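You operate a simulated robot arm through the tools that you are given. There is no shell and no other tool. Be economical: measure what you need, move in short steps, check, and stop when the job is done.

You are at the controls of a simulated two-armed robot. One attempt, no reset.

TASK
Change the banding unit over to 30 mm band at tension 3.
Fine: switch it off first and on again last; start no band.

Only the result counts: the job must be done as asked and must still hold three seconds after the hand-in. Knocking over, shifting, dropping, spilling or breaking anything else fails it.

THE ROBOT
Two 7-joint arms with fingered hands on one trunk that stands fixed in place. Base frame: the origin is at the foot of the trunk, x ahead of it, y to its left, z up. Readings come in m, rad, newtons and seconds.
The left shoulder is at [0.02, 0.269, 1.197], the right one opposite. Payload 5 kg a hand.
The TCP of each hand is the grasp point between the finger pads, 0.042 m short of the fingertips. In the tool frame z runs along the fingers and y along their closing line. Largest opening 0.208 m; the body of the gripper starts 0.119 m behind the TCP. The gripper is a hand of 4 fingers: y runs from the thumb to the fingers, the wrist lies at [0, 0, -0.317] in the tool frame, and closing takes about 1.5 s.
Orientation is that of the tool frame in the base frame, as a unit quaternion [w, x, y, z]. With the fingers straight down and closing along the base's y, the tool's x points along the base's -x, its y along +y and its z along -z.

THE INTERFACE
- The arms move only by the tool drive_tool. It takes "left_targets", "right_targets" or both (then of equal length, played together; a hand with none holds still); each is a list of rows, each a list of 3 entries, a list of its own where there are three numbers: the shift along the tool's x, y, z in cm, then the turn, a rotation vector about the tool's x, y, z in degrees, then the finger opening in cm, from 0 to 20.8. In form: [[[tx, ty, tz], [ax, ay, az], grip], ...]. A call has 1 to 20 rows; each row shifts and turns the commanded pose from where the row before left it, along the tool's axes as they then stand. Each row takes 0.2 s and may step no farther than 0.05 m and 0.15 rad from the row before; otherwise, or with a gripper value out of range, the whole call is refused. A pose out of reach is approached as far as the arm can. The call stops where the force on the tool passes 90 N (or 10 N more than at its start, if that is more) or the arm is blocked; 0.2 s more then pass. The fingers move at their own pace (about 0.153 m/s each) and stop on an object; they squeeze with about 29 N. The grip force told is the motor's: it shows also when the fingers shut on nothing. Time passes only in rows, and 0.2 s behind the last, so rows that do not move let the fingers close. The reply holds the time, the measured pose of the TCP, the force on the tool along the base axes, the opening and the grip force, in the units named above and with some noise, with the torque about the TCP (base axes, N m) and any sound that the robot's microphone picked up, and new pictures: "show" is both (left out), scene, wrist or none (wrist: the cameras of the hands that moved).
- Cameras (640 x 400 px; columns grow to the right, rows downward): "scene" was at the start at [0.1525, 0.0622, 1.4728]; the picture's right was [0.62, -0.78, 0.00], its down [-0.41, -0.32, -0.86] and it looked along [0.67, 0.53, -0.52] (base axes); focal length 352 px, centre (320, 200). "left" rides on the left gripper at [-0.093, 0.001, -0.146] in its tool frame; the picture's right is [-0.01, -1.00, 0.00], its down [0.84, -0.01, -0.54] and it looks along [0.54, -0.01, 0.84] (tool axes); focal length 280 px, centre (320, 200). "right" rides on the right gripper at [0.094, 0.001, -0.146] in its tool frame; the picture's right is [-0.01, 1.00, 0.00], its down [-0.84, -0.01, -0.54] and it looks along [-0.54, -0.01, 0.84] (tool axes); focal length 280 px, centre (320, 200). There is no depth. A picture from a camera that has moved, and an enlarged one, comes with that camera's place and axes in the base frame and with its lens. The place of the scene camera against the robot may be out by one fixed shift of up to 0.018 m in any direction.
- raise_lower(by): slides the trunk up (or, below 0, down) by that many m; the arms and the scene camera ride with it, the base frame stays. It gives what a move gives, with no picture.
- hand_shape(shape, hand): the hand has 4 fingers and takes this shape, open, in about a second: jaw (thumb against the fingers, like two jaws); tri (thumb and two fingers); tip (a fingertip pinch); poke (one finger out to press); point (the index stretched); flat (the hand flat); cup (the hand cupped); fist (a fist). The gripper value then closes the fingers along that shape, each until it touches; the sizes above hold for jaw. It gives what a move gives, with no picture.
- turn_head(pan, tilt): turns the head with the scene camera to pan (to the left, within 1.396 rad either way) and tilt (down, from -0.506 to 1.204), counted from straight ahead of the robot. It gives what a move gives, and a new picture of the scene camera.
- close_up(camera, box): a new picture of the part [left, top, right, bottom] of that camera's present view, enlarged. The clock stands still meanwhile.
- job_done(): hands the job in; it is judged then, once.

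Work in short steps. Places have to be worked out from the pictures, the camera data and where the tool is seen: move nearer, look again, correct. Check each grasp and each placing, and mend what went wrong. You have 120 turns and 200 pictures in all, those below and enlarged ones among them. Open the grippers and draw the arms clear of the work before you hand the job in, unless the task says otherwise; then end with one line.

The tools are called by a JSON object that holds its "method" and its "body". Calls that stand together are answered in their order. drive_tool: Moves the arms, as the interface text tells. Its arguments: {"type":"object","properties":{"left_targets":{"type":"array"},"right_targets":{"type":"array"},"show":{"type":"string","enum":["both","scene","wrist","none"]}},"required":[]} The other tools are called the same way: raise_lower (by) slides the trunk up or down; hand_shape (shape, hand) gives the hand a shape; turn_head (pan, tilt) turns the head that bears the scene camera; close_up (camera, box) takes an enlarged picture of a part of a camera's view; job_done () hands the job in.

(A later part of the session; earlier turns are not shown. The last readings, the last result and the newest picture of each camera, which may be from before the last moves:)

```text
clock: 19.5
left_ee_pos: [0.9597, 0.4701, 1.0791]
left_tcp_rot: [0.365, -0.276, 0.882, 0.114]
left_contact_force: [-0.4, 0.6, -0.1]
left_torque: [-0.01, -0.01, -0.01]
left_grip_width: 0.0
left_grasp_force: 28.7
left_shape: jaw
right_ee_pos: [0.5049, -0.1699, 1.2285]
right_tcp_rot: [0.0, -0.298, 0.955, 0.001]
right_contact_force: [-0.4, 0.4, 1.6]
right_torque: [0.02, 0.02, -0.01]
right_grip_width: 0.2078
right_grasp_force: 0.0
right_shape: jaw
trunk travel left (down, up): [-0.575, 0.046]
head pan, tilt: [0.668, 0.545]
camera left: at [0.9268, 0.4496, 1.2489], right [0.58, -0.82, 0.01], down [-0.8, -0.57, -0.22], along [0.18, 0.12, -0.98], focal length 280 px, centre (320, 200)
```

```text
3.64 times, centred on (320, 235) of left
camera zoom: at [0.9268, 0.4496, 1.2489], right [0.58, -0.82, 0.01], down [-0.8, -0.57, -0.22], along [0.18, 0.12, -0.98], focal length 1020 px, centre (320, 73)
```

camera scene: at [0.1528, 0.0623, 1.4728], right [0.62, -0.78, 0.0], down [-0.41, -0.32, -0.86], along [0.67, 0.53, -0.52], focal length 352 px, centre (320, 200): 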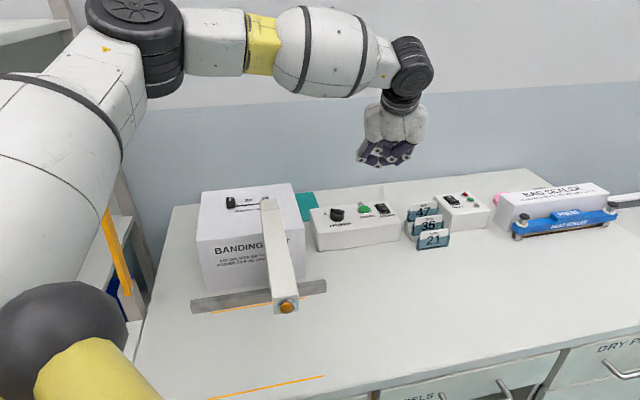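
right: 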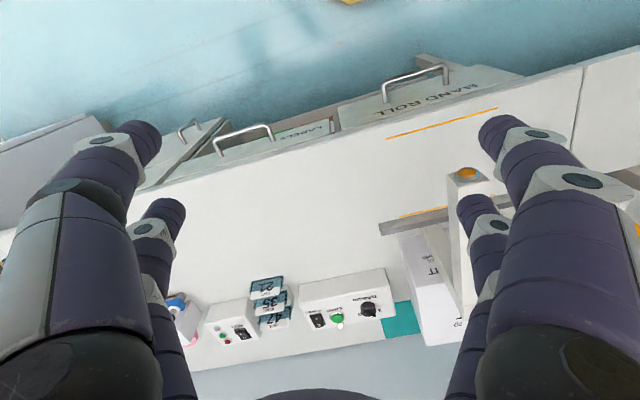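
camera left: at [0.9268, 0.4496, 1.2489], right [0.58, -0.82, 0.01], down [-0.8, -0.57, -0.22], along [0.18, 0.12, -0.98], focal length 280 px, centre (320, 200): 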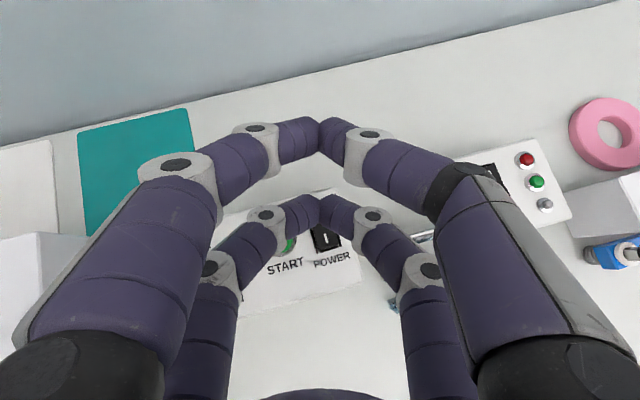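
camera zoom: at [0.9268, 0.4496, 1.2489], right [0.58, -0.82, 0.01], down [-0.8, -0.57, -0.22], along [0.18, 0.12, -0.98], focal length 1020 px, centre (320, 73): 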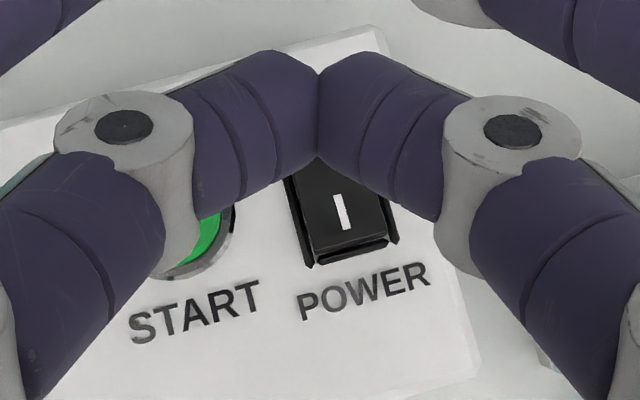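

Power is off (lamp dark, O pressed). Now the knob: it points at 1 (bar direction ≈94°), 3 is ≈90° clockwise. I retreat the hand toward the knob side, reduce tilt to 12°, and take the "tip" pinch shape.

{"method": "drive_tool", "body": {"left_targets": [[[1.83, 3.3, -1.83], [0, 0, 0], 0], [[1.83, 3.3, -1.83], [0, 0, 0], 0], [[1.83, 3.3, -1.83], [0, 0, 0], 0], [[1.83, 3.3, -1.83], [0, 0, 0], 0], [[0, 0, 0], [0, 8, 0], 0], [[0, 0, 0], [0, 8, 0], 0], [[0, 0, 0], [0, 8, 0], 0], [[0, 0, 0], [0, 8, 0], 0], [[0, 0, 0], [0, 0, 0], 0]], "show": "none"}}

{"method": "hand_shape", "body": {"hand": "left", "shape": "tip"}}

{"method": "drive_tool", "body": {"left_targets": [[[0, 0, 0], [0, 0, 0], 5], [[0, 0, 0], [0, 0, 0], 5], [[0, 0, 0], [0, 0, 0], 5]]}}

{"method": "close_up", "body": {"camera": "scene", "box": [290, 60, 430, 240]}}

```text
clock: 21.5
left_ee_pos: [0.7994, 0.5195, 1.0789]
left_tcp_rot: [0.108, -0.296, 0.949, 0.034]
left_contact_force: [-0.1, 0.3, -0.2]
left_torque: [0.01, -0.05, -0.03]
left_grip_width: 0.0001
left_grasp_force: 28.6
left_shape: jaw
right_ee_pos: [0.5046, -0.1716, 1.2302]
right_tcp_rot: [0.0, -0.298, 0.955, 0.0]
right_contact_force: [-0.1, -0.5, 0.4]
right_torque: [0.04, -0.03, -0.01]
right_grip_width: 0.2082
right_grasp_force: 0.1
right_shape: jaw
trunk travel left (down, up): [-0.575, 0.046]
head pan, tilt: [0.668, 0.545]
```

```text
clock: 22.4
left_ee_pos: [0.7987, 0.5188, 1.0765]
left_tcp_rot: [0.109, -0.297, 0.948, 0.034]
left_contact_force: [0.0, -0.3, 0.3]
left_torque: [-0.01, -0.02, -0.01]
left_grip_width: 0.2079
left_grasp_force: 0.0
left_shape: tip
right_ee_pos: [0.5047, -0.1701, 1.2292]
right_tcp_rot: [0.0, -0.297, 0.955, 0.0]
right_contact_force: [-0.2, 0.5, -0.2]
right_torque: [0.0, 0.01, 0.04]
right_grip_width: 0.208
right_grasp_force: 0.1
right_shape: jaw
trunk travel left (down, up): [-0.575, 0.046]
head pan, tilt: [0.668, 0.545]
```

```text
clock: 23.2
left_ee_pos: [0.7994, 0.5199, 1.0775]
left_tcp_rot: [0.109, -0.296, 0.948, 0.033]
left_contact_force: [0.4, 0.0, -0.2]
left_torque: [0.01, -0.02, -0.01]
left_grip_width: 0.0505
left_grasp_force: 0.1
left_shape: tip
right_ee_pos: [0.5041, -0.1714, 1.2289]
right_tcp_rot: [0.0, -0.297, 0.955, 0.0]
right_contact_force: [0.2, -1.1, -0.3]
right_torque: [0.0, 0.02, -0.01]
right_grip_width: 0.2078
right_grasp_force: 0.0
right_shape: jaw
trunk travel left (down, up): [-0.575, 0.046]
head pan, tilt: [0.668, 0.545]
camera scene: at [0.1526, 0.0623, 1.4728], right [0.62, -0.78, 0.0], down [-0.41, -0.32, -0.86], along [0.67, 0.53, -0.52], focal length 352 px, centre (320, 200)
camera left: at [0.845, 0.5534, 1.2414], right [0.58, -0.81, 0.0], down [-0.77, -0.55, 0.34], along [-0.27, -0.2, -0.94], focal length 280 px, centre (320, 200)
```

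scene: 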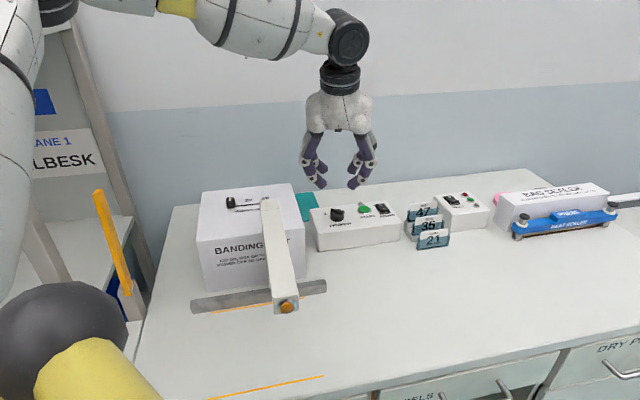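
left: 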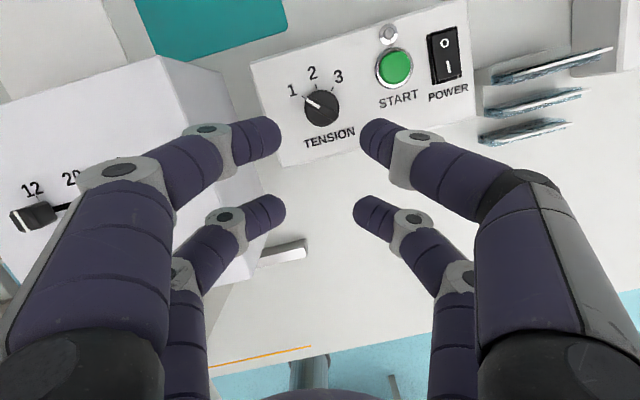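

```text
2.22 times, centred on (360, 150) of scene
camera zoom: at [0.1526, 0.0623, 1.4728], right [0.62, -0.78, 0.0], down [-0.41, -0.32, -0.86], along [0.67, 0.53, -0.52], focal length 783 px, centre (231, 311)
```

zoom: 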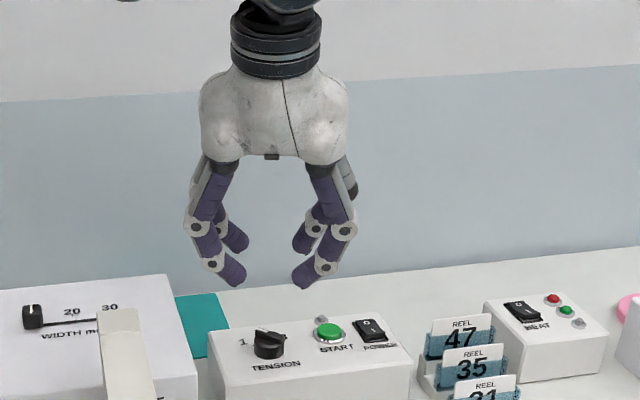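

"tip" still keeps two pairs; I look at "tri" to see whether it gives a single opposed thumb.

{"method": "hand_shape", "body": {"hand": "left", "shape": "tri"}}

{"method": "drive_tool", "body": {"left_targets": [[[0, 0, 0], [0, 0, 0], 5], [[0, 0, 0], [0, 0, 0], 5], [[0, 0, 0], [0, 0, 0], 5]], "show": "wrist"}}

{"method": "close_up", "body": {"camera": "scene", "box": [290, 60, 430, 240]}}

```text
clock: 24.1
left_ee_pos: [0.8, 0.5198, 1.0769]
left_tcp_rot: [0.109, -0.296, 0.948, 0.034]
left_contact_force: [0.5, -1.2, -0.4]
left_torque: [-0.01, 0.03, 0.01]
left_grip_width: 0.2079
left_grasp_force: 0.0
left_shape: tri
right_ee_pos: [0.5039, -0.1706, 1.229]
right_tcp_rot: [0.001, -0.297, 0.955, 0.0]
right_contact_force: [0.4, -0.3, -0.5]
right_torque: [0.01, -0.03, 0.0]
right_grip_width: 0.2079
right_grasp_force: 0.0
right_shape: jaw
trunk travel left (down, up): [-0.575, 0.046]
head pan, tilt: [0.668, 0.545]
```

```text
clock: 24.9
left_ee_pos: [0.7997, 0.5202, 1.0782]
left_tcp_rot: [0.107, -0.297, 0.948, 0.034]
left_contact_force: [0.0, -0.4, 0.8]
left_torque: [-0.03, 0.03, 0.02]
left_grip_width: 0.0501
left_grasp_force: 0.1
left_shape: tri
right_ee_pos: [0.5042, -0.1711, 1.2302]
right_tcp_rot: [0.0, -0.298, 0.955, 0.0]
right_contact_force: [0.1, -0.6, 0.3]
right_torque: [-0.02, 0.02, -0.02]
right_grip_width: 0.2077
right_grasp_force: 0.0
right_shape: jaw
trunk travel left (down, up): [-0.575, 0.046]
head pan, tilt: [0.668, 0.545]
camera left: at [0.8449, 0.5534, 1.2414], right [0.58, -0.81, 0.0], down [-0.77, -0.55, 0.34], along [-0.27, -0.2, -0.94], focal length 280 px, centre (320, 200)
```

left: 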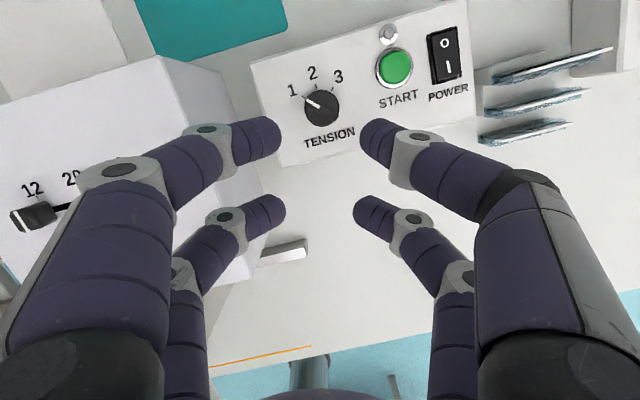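

```text
2.22 times, centred on (360, 150) of scene
camera zoom: at [0.1526, 0.0623, 1.4728], right [0.62, -0.78, 0.0], down [-0.41, -0.32, -0.86], along [0.67, 0.53, -0.52], focal length 783 px, centre (231, 311)
```

zoom: 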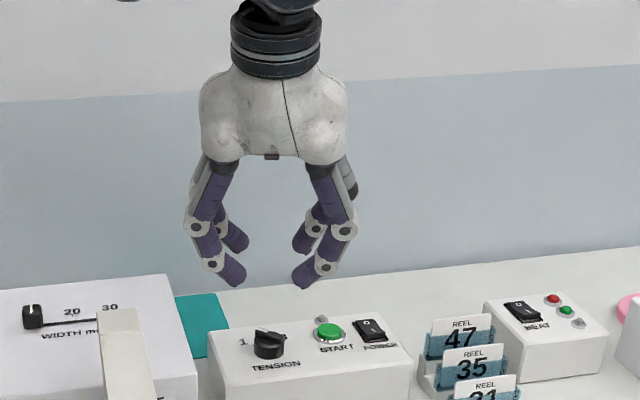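

All shapes keep two pairs, 6 cm apart; I'll grip the knob's bar with the far pair only. I go back to jaw, set 8° tilt and yaw the hand so the closing line is across the bar.

{"method": "hand_shape", "body": {"hand": "left", "shape": "jaw"}}

{"method": "drive_tool", "body": {"left_targets": [[[0, 0, 0], [0, 5, 0], 5], [[0, 0, 0], [0, 0, -8.4], 5], [[0, 0, 0], [0, 0, -8.4], 5], [[0, 0, 0], [0, 0, -8.4], 5], [[0, 0, 0], [0, 0, -8.4], 5], [[0, 0, 0], [0, 0, -8.4], 5], [[0, 0, 0], [0, 0, -8.4], 5], [[0, 0, 0], [0, 0, -8.4], 5], [[0, 0, 0], [0, 0, 0], 5]]}}

```text
clock: 25.8
left_ee_pos: [0.7991, 0.5197, 1.0777]
left_tcp_rot: [0.108, -0.296, 0.948, 0.034]
left_contact_force: [-0.8, -0.1, 0.1]
left_torque: [-0.01, 0.01, -0.01]
left_grip_width: 0.2077
left_grasp_force: 0.1
left_shape: jaw
right_ee_pos: [0.5043, -0.1709, 1.2296]
right_tcp_rot: [0.001, -0.298, 0.955, 0.0]
right_contact_force: [0.0, -0.9, 0.5]
right_torque: [-0.01, -0.02, 0.0]
right_grip_width: 0.2078
right_grasp_force: 0.1
right_shape: jaw
trunk travel left (down, up): [-0.575, 0.046]
head pan, tilt: [0.668, 0.545]
```

```text
clock: 27.8
left_ee_pos: [0.7994, 0.5198, 1.0777]
left_tcp_rot: [-0.068, 0.727, -0.683, 0.015]
left_contact_force: [0.8, -0.1, 1.0]
left_torque: [-0.02, -0.01, 0.01]
left_grip_width: 0.0502
left_grasp_force: 0.0
left_shape: jaw
right_ee_pos: [0.5036, -0.1706, 1.2287]
right_tcp_rot: [0.0, -0.298, 0.955, 0.0]
right_contact_force: [-1.1, -0.4, 0.0]
right_torque: [0.0, 0.01, -0.02]
right_grip_width: 0.2081
right_grasp_force: 0.1
right_shape: jaw
trunk travel left (down, up): [-0.575, 0.046]
head pan, tilt: [0.668, 0.545]
camera scene: at [0.1528, 0.0623, 1.4728], right [0.62, -0.78, 0.0], down [-0.41, -0.32, -0.86], along [0.67, 0.53, -0.52], focal length 352 px, centre (320, 200)
camera left: at [0.7739, 0.6007, 1.2293], right [0.99, 0.07, 0.12], down [0.01, -0.88, 0.47], along [0.14, -0.47, -0.87], focal length 280 px, centre (320, 200)
```

scene: 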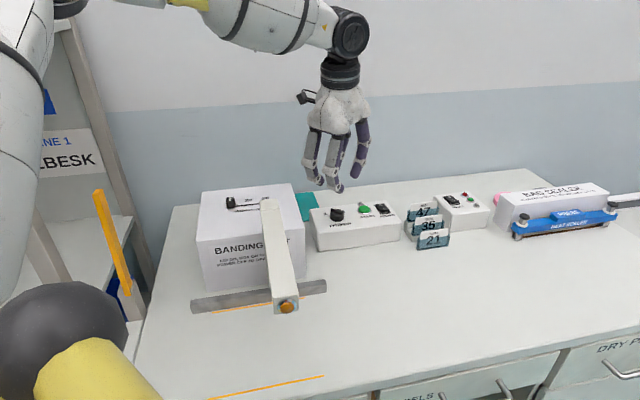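
left: 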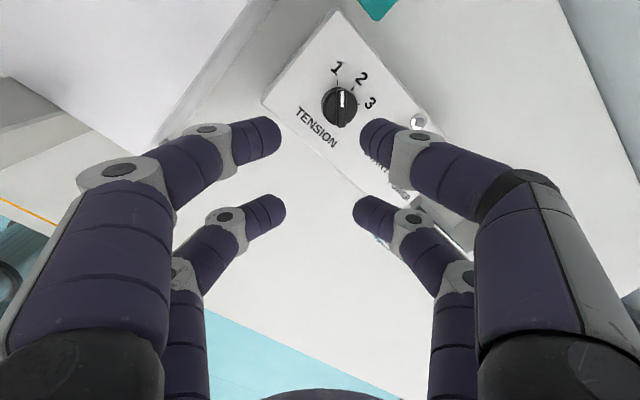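

The bar is square to the closing line in the wrist view. I move to a hover with the far pair straddling the knob, ~6 cm above.

{"method": "drive_tool", "body": {"left_targets": [[[0.57, -0.92, 3.17], [0, 0, 0], 5], [[0.57, -0.92, 3.17], [0, 0, 0], 5], [[0.57, -0.92, 3.17], [0, 0, 0], 5], [[0, 0, 0], [0, 0, 0], 5]], "show": "wrist"}}

{"method": "close_up", "body": {"camera": "scene", "box": [290, 150, 410, 250]}}

```text
clock: 28.8
left_ee_pos: [0.8369, 0.5116, 0.99]
left_tcp_rot: [-0.068, 0.726, -0.684, 0.015]
left_contact_force: [-1.4, -0.6, 0.8]
left_torque: [0.01, -0.06, -0.04]
left_grip_width: 0.0502
left_grasp_force: 0.1
left_shape: jaw
right_ee_pos: [0.5031, -0.1705, 1.2306]
right_tcp_rot: [0.001, -0.297, 0.955, 0.0]
right_contact_force: [-0.9, -0.7, 0.1]
right_torque: [0.04, -0.12, -0.02]
right_grip_width: 0.2081
right_grasp_force: 0.0
right_shape: jaw
trunk travel left (down, up): [-0.575, 0.046]
head pan, tilt: [0.668, 0.545]
camera left: at [0.8127, 0.5923, 1.1404], right [0.99, 0.07, 0.12], down [0.0, -0.88, 0.47], along [0.14, -0.47, -0.87], focal length 280 px, centre (320, 200)
```

left: 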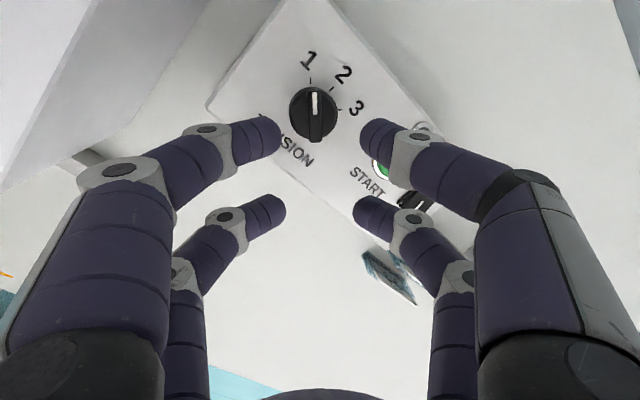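

```text
4.00 times, centred on (350, 200) of scene
camera zoom: at [0.1512, 0.062, 1.4732], right [0.62, -0.78, 0.0], down [-0.4, -0.32, -0.86], along [0.67, 0.53, -0.52], focal length 1410 px, centre (200, 200)
```

zoom: 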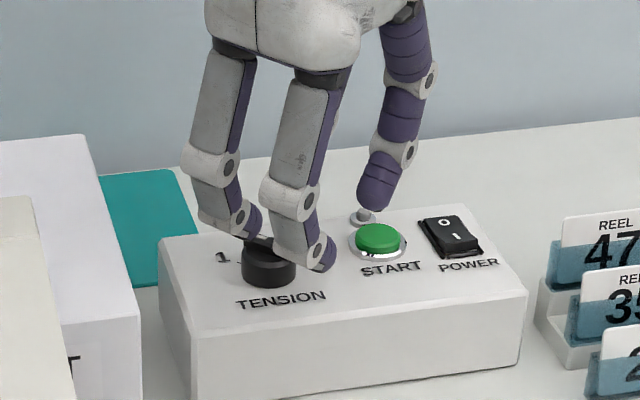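

Knob ≈(0.840, 0.546); pair midpoint is centred over it. Descend 5.4 cm vertically.

{"method": "drive_tool", "body": {"left_targets": [[[0.15, 0.28, 2.66], [0, 0, 0], 5], [[0.15, 0.28, 2.66], [0, 0, 0], 5], [[0, 0, 0], [0, 0, 0], 5]], "show": "wrist"}}

{"method": "close_up", "body": {"camera": "scene", "box": [300, 170, 400, 250]}}

{"method": "close_up", "body": {"camera": "left", "box": [240, 60, 440, 240]}}

```text
clock: 29.6
left_ee_pos: [0.8393, 0.5136, 0.9339]
left_tcp_rot: [-0.069, 0.726, -0.684, 0.015]
left_contact_force: [-4.0, 0.3, 13.4]
left_torque: [0.29, 0.65, 0.06]
left_grip_width: 0.0504
left_grasp_force: 0.1
left_shape: jaw
right_ee_pos: [0.5038, -0.1708, 1.2295]
right_tcp_rot: [0.001, -0.297, 0.955, -0.001]
right_contact_force: [-0.2, 0.4, 0.1]
right_torque: [-0.02, 0.04, 0.01]
right_grip_width: 0.2079
right_grasp_force: 0.0
right_shape: jaw
trunk travel left (down, up): [-0.575, 0.046]
head pan, tilt: [0.668, 0.545]
camera left: at [0.8141, 0.5952, 1.0855], right [0.99, 0.07, 0.12], down [0.0, -0.88, 0.47], along [0.14, -0.47, -0.87], focal length 280 px, centre (320, 200)
```

left: 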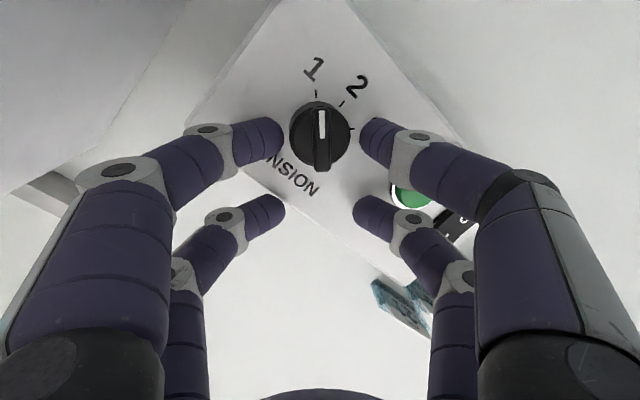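

```text
5.00 times, centred on (350, 210) of scene
camera zoom: at [0.1518, 0.0619, 1.4731], right [0.62, -0.78, 0.0], down [-0.41, -0.32, -0.86], along [0.67, 0.53, -0.52], focal length 1762 px, centre (170, 150)
```

zoom: 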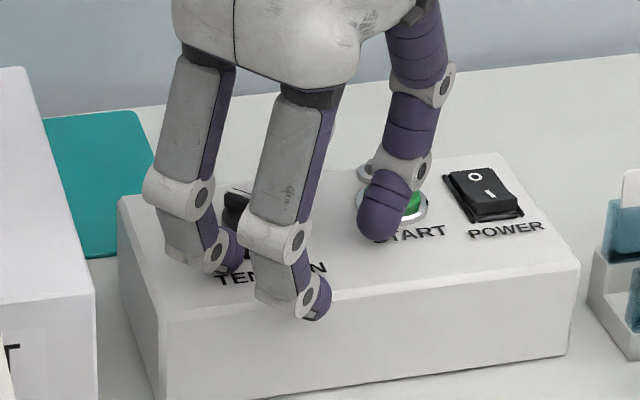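

```text
2.22 times, centred on (340, 150) of left
camera zoom: at [0.8141, 0.5952, 1.0855], right [0.99, 0.07, 0.12], down [0.0, -0.88, 0.47], along [0.14, -0.47, -0.87], focal length 623 px, centre (276, 311)
```

zoom: 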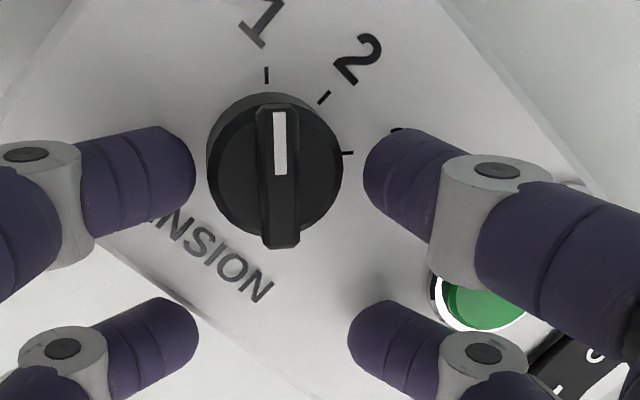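

A fingertip just touches the panel (13 N). I raise 4 mm and close on the knob.

{"method": "drive_tool", "body": {"left_targets": [[[-0.03, -0.05, -0.4], [0, 0, 0], 5], [[0, 0, 0], [0, 0, 0], 2], [[0, 0, 0], [0, 0, 0], 2], [[0, 0, 0], [0, 0, 0], 2], [[0, 0, 0], [0, 0, 0], 2]], "show": "none"}}

{"method": "close_up", "body": {"camera": "left", "box": [240, 60, 440, 240]}}

{"method": "close_up", "body": {"camera": "scene", "box": [300, 170, 400, 250]}}

```text
clock: 30.8
left_ee_pos: [0.838, 0.513, 0.9356]
left_tcp_rot: [-0.067, 0.727, -0.683, 0.014]
left_contact_force: [-16.9, -11.1, -10.7]
left_torque: [-0.69, 0.8, -0.13]
left_grip_width: 0.0268
left_grasp_force: 29.2
left_shape: jaw
right_ee_pos: [0.5049, -0.1703, 1.2295]
right_tcp_rot: [0.0, -0.297, 0.955, 0.001]
right_contact_force: [-0.3, 0.0, 0.0]
right_torque: [-0.04, 0.03, 0.01]
right_grip_width: 0.208
right_grasp_force: 0.0
right_shape: jaw
trunk travel left (down, up): [-0.575, 0.046]
head pan, tilt: [0.668, 0.545]
```

```text
2.22 times, centred on (340, 150) of left
camera zoom: at [0.8136, 0.5941, 1.087], right [0.99, 0.07, 0.12], down [0.01, -0.88, 0.47], along [0.14, -0.47, -0.87], focal length 623 px, centre (276, 311)
```

zoom: 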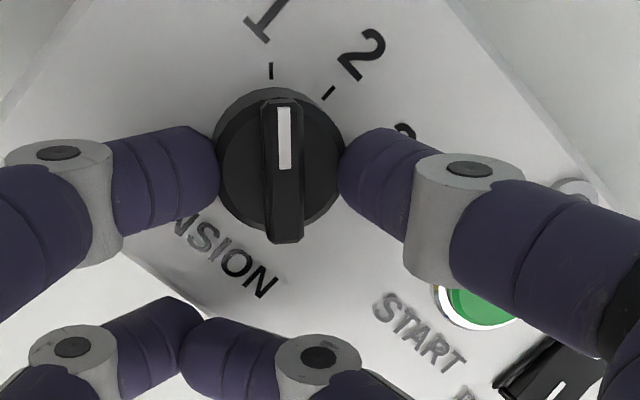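

```text
5.00 times, centred on (350, 210) of scene
camera zoom: at [0.1523, 0.0621, 1.4728], right [0.62, -0.78, 0.0], down [-0.41, -0.32, -0.86], along [0.67, 0.53, -0.52], focal length 1762 px, centre (170, 150)
```

zoom: 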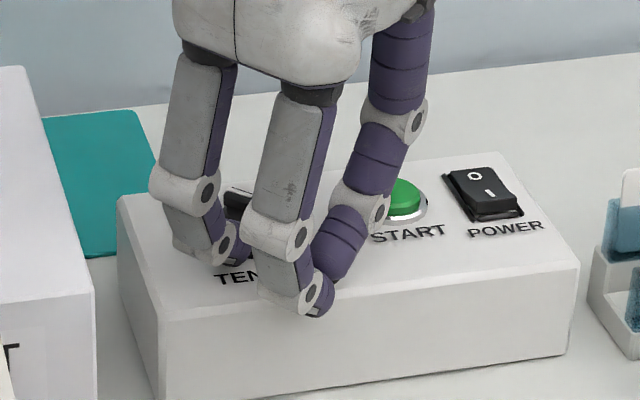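

The far pair holds the knob. I test a 16° clockwise turn about the knob centre (pivot 3.2 cm ahead of the TCP).

{"method": "drive_tool", "body": {"left_targets": [[[-0.03, 0.54, 0], [0, 0, 8], 2], [[-0.03, 0.5, 0], [0, 0, 8], 2], [[0, 0, 0], [0, 0, 0], 2]], "show": "none"}}

{"method": "close_up", "body": {"camera": "left", "box": [240, 60, 440, 240]}}

```text
clock: 31.6
left_ee_pos: [0.83, 0.513, 0.937]
left_tcp_rot: [0.069, -0.623, 0.779, -0.007]
left_contact_force: [-8.0, -21.0, -16.0]
left_torque: [-1.98, 0.53, 1.25]
left_grip_width: 0.0253
left_grasp_force: 28.8
left_shape: jaw
right_ee_pos: [0.5043, -0.1717, 1.2277]
right_tcp_rot: [0.0, -0.297, 0.955, 0.0]
right_contact_force: [-0.2, 0.2, 0.3]
right_torque: [-0.03, -0.04, -0.03]
right_grip_width: 0.2077
right_grasp_force: 0.0
right_shape: jaw
trunk travel left (down, up): [-0.575, 0.046]
head pan, tilt: [0.668, 0.545]
```

```text
2.22 times, centred on (340, 150) of left
camera zoom: at [0.831, 0.5912, 1.0896], right [0.97, -0.21, 0.1], down [-0.23, -0.86, 0.45], along [-0.01, -0.46, -0.89], focal length 623 px, centre (276, 311)
```

zoom: 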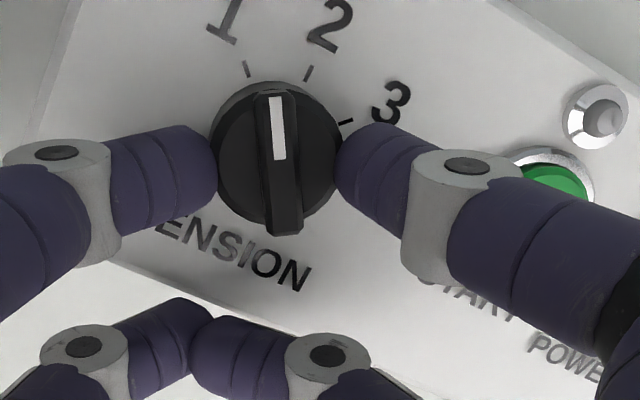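

The knob turns with the hand. Fingers sit a little behind the knob's diameter, so I advance 3 mm while turning another 32°.

{"method": "drive_tool", "body": {"left_targets": [[[-0.13, 0.45, 0], [0, 0, 8], 2], [[-0.13, 0.45, 0], [0, 0, 8], 2], [[-0.13, 0.45, 0], [0, 0, 8], 2], [[-0.03, 0.45, 0], [0, 0, 8], 2], [[0, 0, 0], [0, 0, 0], 2]], "show": "none"}}

{"method": "close_up", "body": {"camera": "left", "box": [240, 60, 440, 240]}}

```text
clock: 32.8
left_ee_pos: [0.8142, 0.5232, 0.939]
left_tcp_rot: [0.069, -0.385, 0.92, 0.015]
left_contact_force: [-23.1, -27.9, 6.7]
left_torque: [-0.41, 0.38, -0.27]
left_grip_width: 0.0258
left_grasp_force: 29.6
left_shape: jaw
right_ee_pos: [0.5038, -0.1732, 1.2301]
right_tcp_rot: [0.001, -0.298, 0.954, 0.001]
right_contact_force: [0.4, -1.4, -0.2]
right_torque: [0.19, 0.02, -0.02]
right_grip_width: 0.2077
right_grasp_force: 0.2
right_shape: jaw
trunk travel left (down, up): [-0.575, 0.046]
head pan, tilt: [0.668, 0.545]
```

```text
2.22 times, centred on (340, 150) of left
camera zoom: at [0.8593, 0.5795, 1.0962], right [0.72, -0.69, 0.03], down [-0.64, -0.65, 0.42], along [-0.27, -0.32, -0.91], focal length 623 px, centre (276, 311)
```

zoom: 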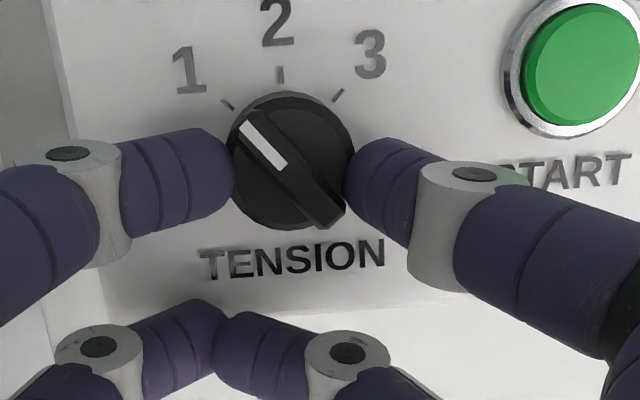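

The knob slipped back to 1 (detent). I open, raise 1.2 cm, rotate back 48° so I can grip the raised bar itself.

{"method": "drive_tool", "body": {"left_targets": [[[0, 0, 0], [0, 0, 0], 5], [[0, 0, 0], [0, 0, 0], 5], [[0, 0, -1.2], [0, 0, 0], 5], [[-0.03, -0.47, 0], [0, 0, -8], 5], [[-0.03, -0.47, 0], [0, 0, -8], 5], [[-0.03, -0.47, 0], [0, 0, -8], 5], [[-0.03, -0.47, 0], [0, 0, -8], 5], [[-0.03, -0.47, 0], [0, 0, -8], 5], [[-0.03, -0.47, 0], [0, 0, -8], 5], [[0, 0, 0], [0, 0, 0], 5]], "show": "none"}}

{"method": "close_up", "body": {"camera": "left", "box": [240, 60, 440, 240]}}

{"method": "close_up", "body": {"camera": "scene", "box": [300, 170, 400, 250]}}

```text
clock: 35.0
left_ee_pos: [0.8388, 0.5144, 0.948]
left_tcp_rot: [-0.068, 0.727, -0.683, 0.015]
left_contact_force: [0.0, -0.9, -0.7]
left_torque: [-0.01, -0.01, -0.01]
left_grip_width: 0.0499
left_grasp_force: 0.0
left_shape: jaw
right_ee_pos: [0.5043, -0.1712, 1.2293]
right_tcp_rot: [0.0, -0.298, 0.955, -0.001]
right_contact_force: [-1.0, -0.2, -0.2]
right_torque: [0.0, 0.0, -0.01]
right_grip_width: 0.2078
right_grasp_force: 0.1
right_shape: jaw
trunk travel left (down, up): [-0.575, 0.046]
head pan, tilt: [0.668, 0.545]
```

```text
2.22 times, centred on (340, 150) of left
camera zoom: at [0.8134, 0.5952, 1.0997], right [0.99, 0.07, 0.12], down [0.01, -0.88, 0.47], along [0.14, -0.47, -0.87], focal length 623 px, centre (276, 311)
```

zoom: 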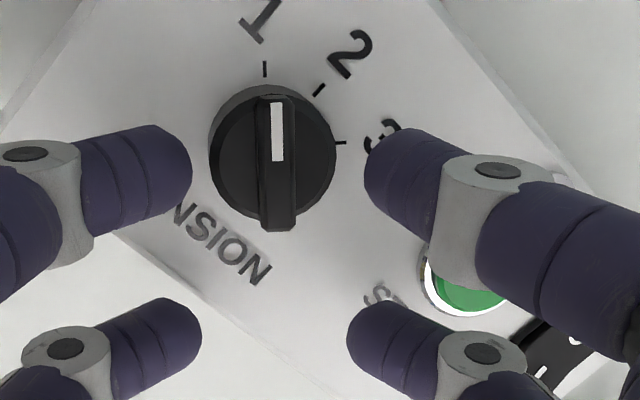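

```text
5.00 times, centred on (350, 210) of scene
camera zoom: at [0.1525, 0.0623, 1.4729], right [0.62, -0.78, 0.0], down [-0.41, -0.32, -0.86], along [0.67, 0.53, -0.52], focal length 1762 px, centre (170, 150)
```

zoom: 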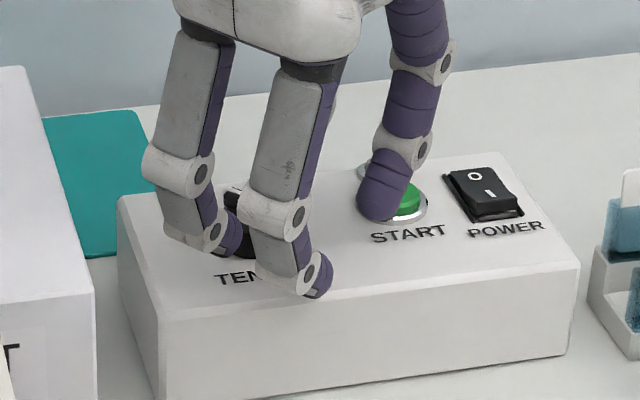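

Now level with the bar's height; I advance 4 mm and close to see whether the fingers meet the bar (width ≲1.2 cm) rather than the cylinder.

{"method": "drive_tool", "body": {"left_targets": [[[-0.4, 0, 0], [0, 0, 0], 5], [[0, 0, 0], [0, 0, 0], 0], [[0, 0, 0], [0, 0, 0], 0], [[0, 0, 0], [0, 0, 0], 0], [[0, 0, 0], [0, 0, 0], 0]], "show": "none"}}

{"method": "close_up", "body": {"camera": "left", "box": [240, 60, 440, 240]}}

```text
clock: 36.2
left_ee_pos: [0.8389, 0.5188, 0.9491]
left_tcp_rot: [-0.069, 0.726, -0.684, 0.014]
left_contact_force: [-0.6, 2.4, 6.4]
left_torque: [0.28, 0.17, -0.06]
left_grip_width: 0.0037
left_grasp_force: 28.8
left_shape: jaw
right_ee_pos: [0.5043, -0.1715, 1.2295]
right_tcp_rot: [0.0, -0.297, 0.955, 0.001]
right_contact_force: [-0.3, 0.2, -0.1]
right_torque: [0.0, -0.03, -0.02]
right_grip_width: 0.2081
right_grasp_force: 0.1
right_shape: jaw
trunk travel left (down, up): [-0.575, 0.046]
head pan, tilt: [0.668, 0.545]
```

```text
2.22 times, centred on (340, 150) of left
camera zoom: at [0.8133, 0.5996, 1.1011], right [0.99, 0.07, 0.12], down [0.0, -0.88, 0.47], along [0.14, -0.47, -0.87], focal length 623 px, centre (276, 311)
```

zoom: 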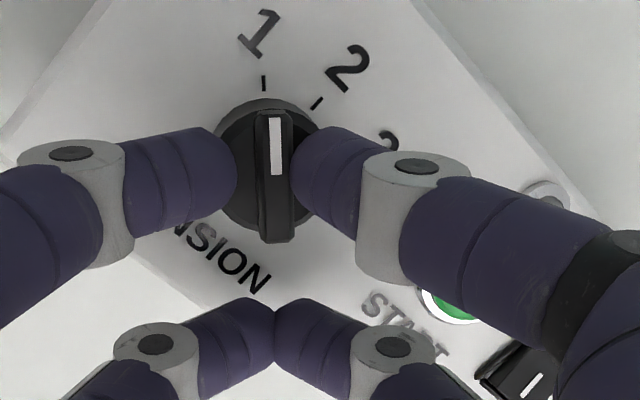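

Right finger is on the bar; the lower left finger seems stuck on the cylinder rim. I open slightly, raise 4 mm and close again.

{"method": "drive_tool", "body": {"left_targets": [[[0, 0, 0], [0, 0, 0], 4], [[0, 0, 0], [0, 0, 0], 4], [[-0.03, -0.05, -0.4], [0, 0, 0], 4], [[0, 0, 0], [0, 0, 0], 0], [[0, 0, 0], [0, 0, 0], 0], [[0, 0, 0], [0, 0, 0], 0], [[0, 0, 0], [0, 0, 0], 0]], "show": "none"}}

{"method": "close_up", "body": {"camera": "left", "box": [240, 60, 440, 240]}}

{"method": "close_up", "body": {"camera": "scene", "box": [300, 170, 400, 250]}}

```text
clock: 37.8
left_ee_pos: [0.8378, 0.5195, 0.954]
left_tcp_rot: [-0.068, 0.727, -0.683, 0.015]
left_contact_force: [-5.9, -1.9, 7.9]
left_torque: [0.24, 0.32, 0.16]
left_grip_width: 0.0001
left_grasp_force: 29.0
left_shape: jaw
right_ee_pos: [0.5022, -0.171, 1.2294]
right_tcp_rot: [-0.001, -0.297, 0.955, 0.0]
right_contact_force: [0.0, 0.0, 0.2]
right_torque: [0.02, 0.01, -0.01]
right_grip_width: 0.2077
right_grasp_force: 0.0
right_shape: jaw
trunk travel left (down, up): [-0.575, 0.046]
head pan, tilt: [0.668, 0.545]
```

```text
2.22 times, centred on (340, 150) of left
camera zoom: at [0.8131, 0.5992, 1.105], right [0.99, 0.07, 0.12], down [0.0, -0.88, 0.47], along [0.14, -0.47, -0.87], focal length 623 px, centre (276, 311)
```

zoom: 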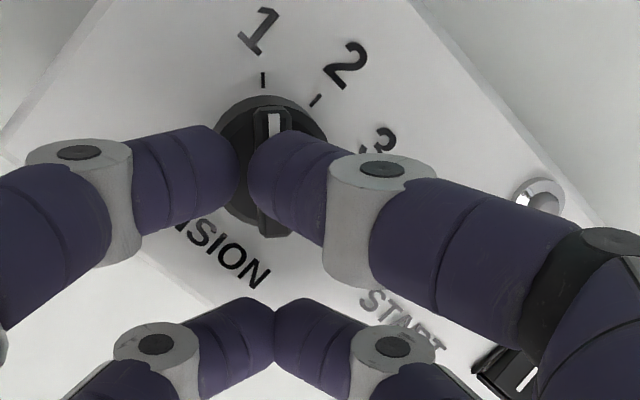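

```text
5.00 times, centred on (350, 210) of scene
camera zoom: at [0.1518, 0.0619, 1.473], right [0.62, -0.78, 0.0], down [-0.41, -0.32, -0.86], along [0.67, 0.53, -0.52], focal length 1762 px, centre (170, 150)
```

zoom: 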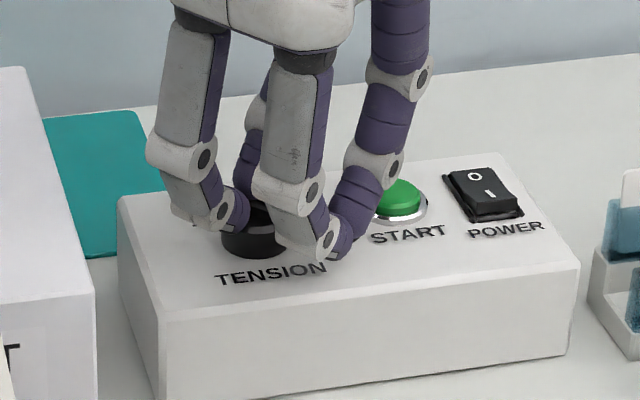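

The right finger climbed over the bar while the lower left stayed on the rim: the 7° sideways tilt is the problem. I open and roll the hand level about its x axis, then look.

{"method": "drive_tool", "body": {"left_targets": [[[0, 0, 0], [0, 0, 0], 4], [[0, 0, 0], [0, 0, 0], 4], [[0, -0.25, 0], [-3.5, 0, 0], 4], [[0, -0.25, 0], [-3.5, 0, 0], 4], [[0, 0, 0], [0, 0, 0], 4]], "show": "none"}}

{"method": "close_up", "body": {"camera": "left", "box": [240, 60, 440, 240]}}

{"method": "close_up", "body": {"camera": "scene", "box": [310, 180, 380, 236]}}

```text
clock: 39.0
left_ee_pos: [0.8423, 0.5181, 0.9531]
left_tcp_rot: [-0.024, 0.729, -0.683, -0.027]
left_contact_force: [1.0, 0.8, 0.2]
left_torque: [-0.02, -0.01, -0.02]
left_grip_width: 0.0398
left_grasp_force: 0.0
left_shape: jaw
right_ee_pos: [0.5045, -0.1714, 1.2289]
right_tcp_rot: [0.0, -0.298, 0.955, 0.0]
right_contact_force: [0.8, 0.2, 0.2]
right_torque: [0.02, -0.02, -0.01]
right_grip_width: 0.2079
right_grasp_force: 0.1
right_shape: jaw
trunk travel left (down, up): [-0.575, 0.046]
head pan, tilt: [0.668, 0.545]
```

```text
2.22 times, centred on (340, 150) of left
camera zoom: at [0.8357, 0.6004, 1.1059], right [1.0, 0.08, 0.0], down [0.07, -0.88, 0.48], along [0.04, -0.48, -0.88], focal length 623 px, centre (276, 311)
```

zoom: 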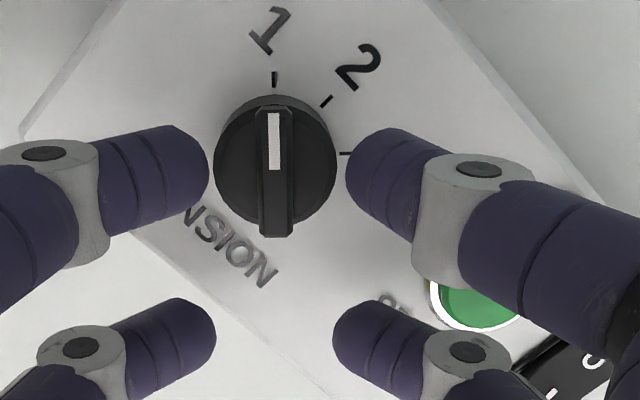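

```text
7.14 times, centred on (345, 208) of scene
camera zoom: at [0.1526, 0.0623, 1.4729], right [0.62, -0.78, 0.0], down [-0.41, -0.32, -0.86], along [0.67, 0.53, -0.52], focal length 2518 px, centre (141, 143)
```

zoom: 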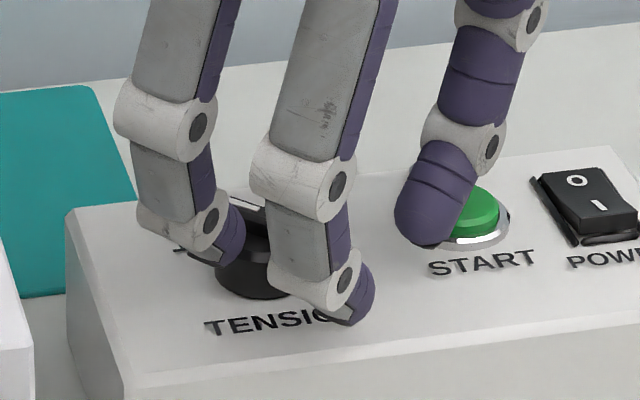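

Level and centred on the bar. Close here.

{"method": "drive_tool", "body": {"left_targets": [[[0, 0, 0], [0, 0, 0], 0], [[0, 0, 0], [0, 0, 0], 0], [[0, 0, 0], [0, 0, 0], 0], [[0, 0, 0], [0, 0, 0], 0]], "show": "none"}}

{"method": "close_up", "body": {"camera": "left", "box": [240, 60, 440, 240]}}

```text
clock: 40.0
left_ee_pos: [0.8437, 0.5187, 0.9529]
left_tcp_rot: [-0.023, 0.729, -0.684, -0.027]
left_contact_force: [-1.6, 0.7, -1.6]
left_torque: [0.0, 0.05, -0.09]
left_grip_width: 0.0022
left_grasp_force: 28.8
left_shape: jaw
right_ee_pos: [0.5044, -0.1694, 1.2287]
right_tcp_rot: [0.0, -0.297, 0.955, 0.001]
right_contact_force: [0.2, -0.3, 0.4]
right_torque: [-0.01, 0.0, 0.01]
right_grip_width: 0.2079
right_grasp_force: 0.0
right_shape: jaw
trunk travel left (down, up): [-0.575, 0.046]
head pan, tilt: [0.668, 0.545]
```

```text
2.22 times, centred on (340, 150) of left
camera zoom: at [0.8357, 0.6004, 1.1056], right [1.0, 0.08, 0.0], down [0.07, -0.88, 0.48], along [0.04, -0.48, -0.88], focal length 623 px, centre (276, 311)
```

zoom: 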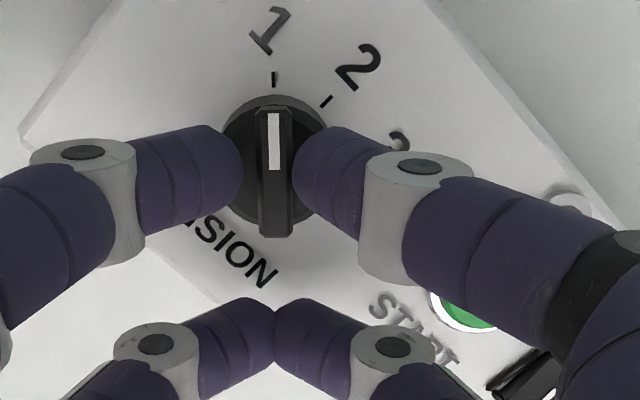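

Forces are balanced with the bar between the pads. Test 24° of clockwise turning about the knob.

{"method": "drive_tool", "body": {"left_targets": [[[-0.03, 0.39, 0], [0, 0, 8], 0], [[-0.03, 0.39, 0], [0, 0, 8], 0], [[-0.03, 0.39, 0], [0, 0, 8], 0], [[0, 0, 0], [0, 0, 0], 0]], "show": "none"}}

{"method": "close_up", "body": {"camera": "left", "box": [240, 60, 440, 240]}}

```text
clock: 41.0
left_ee_pos: [0.8332, 0.5194, 0.9544]
left_tcp_rot: [0.019, -0.571, 0.82, 0.031]
left_contact_force: [9.2, -2.5, 2.4]
left_torque: [-0.09, -0.52, -0.25]
left_grip_width: 0.0014
left_grasp_force: 29.1
left_shape: jaw
right_ee_pos: [0.5043, -0.1705, 1.2285]
right_tcp_rot: [0.0, -0.298, 0.955, 0.0]
right_contact_force: [0.4, -0.6, 0.4]
right_torque: [-0.02, -0.02, 0.01]
right_grip_width: 0.2078
right_grasp_force: 0.0
right_shape: jaw
trunk travel left (down, up): [-0.575, 0.046]
head pan, tilt: [0.668, 0.545]
```

```text
2.22 times, centred on (340, 150) of left
camera zoom: at [0.8636, 0.597, 1.1061], right [0.94, -0.33, -0.03], down [-0.28, -0.83, 0.48], along [-0.18, -0.45, -0.88], focal length 623 px, centre (276, 311)
```

zoom: 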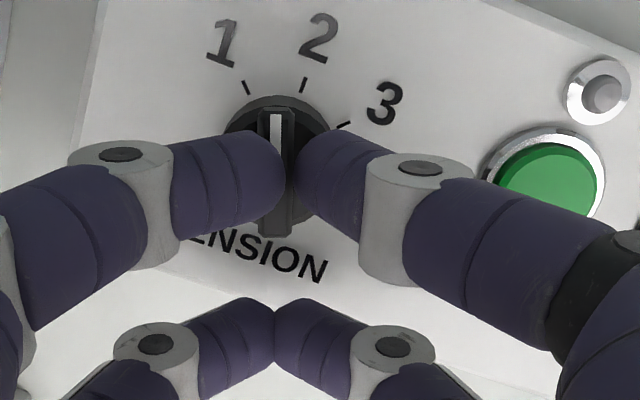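

The pointer followed (now near 2). I lower 3 mm for a better hold and turn another 32°.

{"method": "drive_tool", "body": {"left_targets": [[[-0.03, 0.39, 0.2], [0, 0, 8], 0], [[-0.03, 0.39, 0.1], [0, 0, 8], 0], [[-0.03, 0.39, 0], [0, 0, 8], 0], [[-0.03, 0.39, 0], [0, 0, 8], 0], [[0, 0, 0], [0, 0, 0], 0]], "show": "none"}}

{"method": "close_up", "body": {"camera": "left", "box": [240, 60, 440, 240]}}

```text
clock: 42.2
left_ee_pos: [0.8201, 0.5281, 0.9538]
left_tcp_rot: [0.01, -0.322, 0.946, 0.035]
left_contact_force: [17.9, 0.9, 26.5]
left_torque: [0.23, -1.49, -0.31]
left_grip_width: 0.0018
left_grasp_force: 28.6
left_shape: jaw
right_ee_pos: [0.5034, -0.1714, 1.2295]
right_tcp_rot: [0.001, -0.297, 0.955, 0.0]
right_contact_force: [-0.3, 0.6, 0.0]
right_torque: [-0.01, -0.03, -0.04]
right_grip_width: 0.208
right_grasp_force: 0.1
right_shape: jaw
trunk travel left (down, up): [-0.575, 0.046]
head pan, tilt: [0.668, 0.545]
```

```text
2.22 times, centred on (340, 150) of left
camera zoom: at [0.893, 0.5749, 1.1036], right [0.62, -0.78, -0.06], down [-0.66, -0.56, 0.5], along [-0.42, -0.27, -0.86], focal length 623 px, centre (276, 311)
```

zoom: 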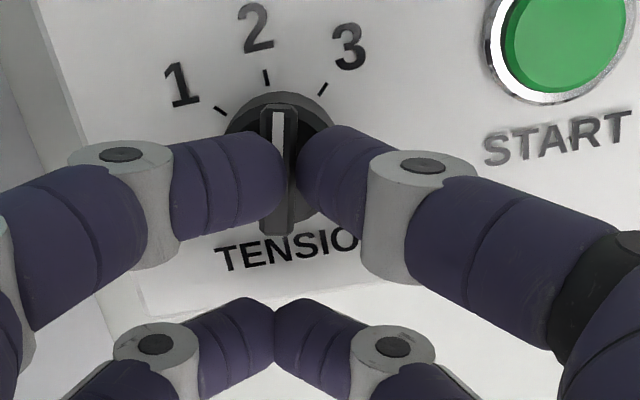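

Pointer is past 2. Turn the remaining ~34°.

{"method": "drive_tool", "body": {"left_targets": [[[-0.03, 0.39, -0.1], [0, 0, 8.5], 0], [[-0.03, 0.39, 0], [0, 0, 8.5], 0], [[-0.03, 0.39, 0], [0, 0, 8.5], 0], [[-0.03, 0.39, 0], [0, 0, 8.5], 0], [[0, 0, 0], [0, 0, 0], 0]], "show": "none"}}

{"method": "close_up", "body": {"camera": "left", "box": [240, 60, 440, 240]}}

```text
clock: 43.4
left_ee_pos: [0.815, 0.5415, 0.9541]
left_tcp_rot: [-0.002, -0.032, 0.999, 0.036]
left_contact_force: [15.6, -9.5, 26.9]
left_torque: [-0.64, -1.53, -0.01]
left_grip_width: 0.0016
left_grasp_force: 28.8
left_shape: jaw
right_ee_pos: [0.5037, -0.1721, 1.2298]
right_tcp_rot: [0.001, -0.297, 0.955, 0.0]
right_contact_force: [0.0, -0.1, 0.2]
right_torque: [-0.03, 0.0, -0.02]
right_grip_width: 0.2081
right_grasp_force: 0.2
right_shape: jaw
trunk travel left (down, up): [-0.575, 0.046]
head pan, tilt: [0.668, 0.545]
```

```text
2.22 times, centred on (340, 150) of left
camera zoom: at [0.9074, 0.5381, 1.1009], right [0.08, -0.99, -0.07], down [-0.84, -0.1, 0.54], along [-0.54, 0.02, -0.84], focal length 623 px, centre (276, 311)
```

zoom: 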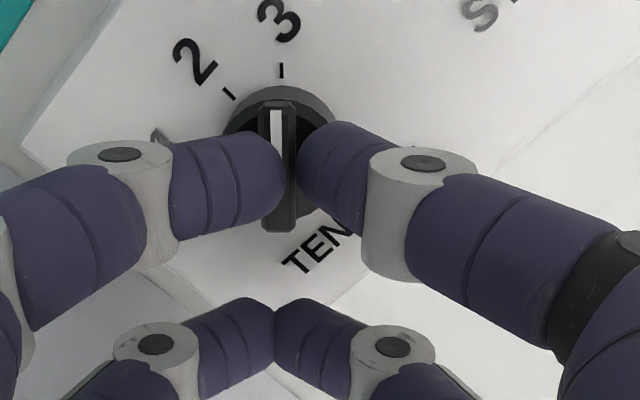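

Pointer is essentially at 3. I add 3°, release and lift away.

{"method": "drive_tool", "body": {"left_targets": [[[-0.01, 0.15, 0], [0, 0, 3], 0], [[0, 0, 0], [0, 0, 0], 0], [[0, 0, 0], [0, 0, 0], 4], [[0, 0, 0], [0, 0, 0], 4], [[0, 0, -3], [0, 0, 0], 4], [[0, 0, -4], [0, 0, 0], 4], [[0, 0, -4], [0, 0, 0], 4], [[0, 0, 0], [0, 0, 0], 4]], "show": "wrist"}}

{"method": "close_up", "body": {"camera": "left", "box": [220, 40, 440, 180]}}

{"method": "close_up", "body": {"camera": "scene", "box": [300, 170, 410, 250]}}

```text
clock: 45.2
left_ee_pos: [0.8161, 0.5377, 1.0624]
left_tcp_rot: [-0.005, -0.005, 0.999, 0.035]
left_contact_force: [0.6, -0.2, -0.9]
left_torque: [-0.03, 0.09, 0.01]
left_grip_width: 0.0397
left_grasp_force: 0.1
left_shape: jaw
right_ee_pos: [0.5056, -0.1696, 1.2289]
right_tcp_rot: [-0.001, -0.297, 0.955, 0.0]
right_contact_force: [0.8, 1.0, 0.2]
right_torque: [-0.05, 0.1, 0.0]
right_grip_width: 0.2078
right_grasp_force: 0.0
right_shape: jaw
trunk travel left (down, up): [-0.575, 0.046]
head pan, tilt: [0.668, 0.545]
camera left: at [0.9103, 0.529, 1.2071], right [0.03, -1.0, -0.07], down [-0.84, -0.06, 0.54], along [-0.55, 0.05, -0.84], focal length 280 px, centre (320, 200)
```

left: 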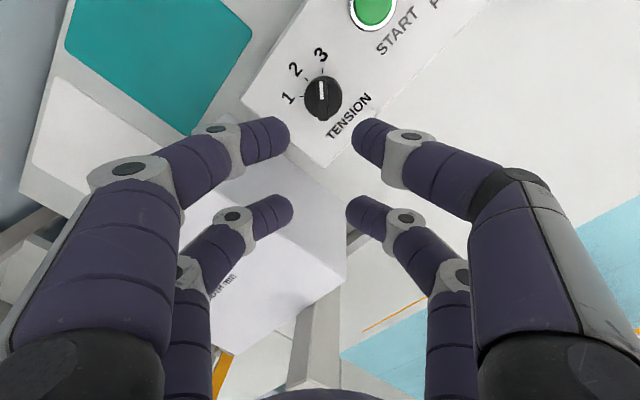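

```text
2.86 times, centred on (330, 110) of left
camera zoom: at [0.9103, 0.529, 1.2071], right [0.03, -1.0, -0.07], down [-0.84, -0.06, 0.54], along [-0.55, 0.05, -0.84], focal length 801 px, centre (291, 457)
```

zoom: 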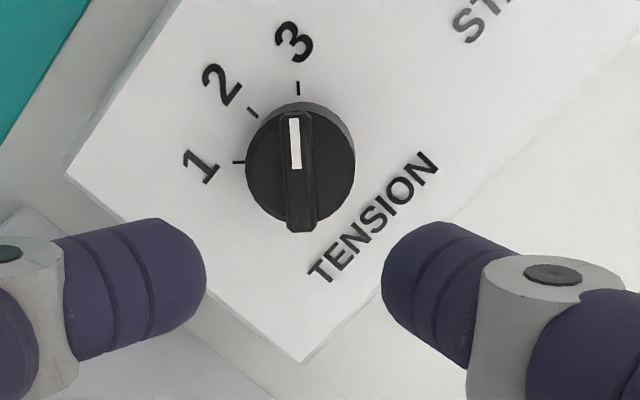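

```text
5.00 times, centred on (355, 210) of scene
camera zoom: at [0.1537, 0.0628, 1.4726], right [0.62, -0.78, 0.0], down [-0.41, -0.32, -0.86], along [0.67, 0.53, -0.52], focal length 1762 px, centre (145, 150)
```

zoom: 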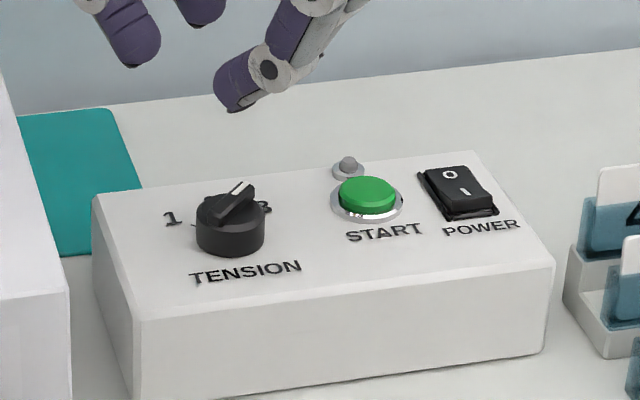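

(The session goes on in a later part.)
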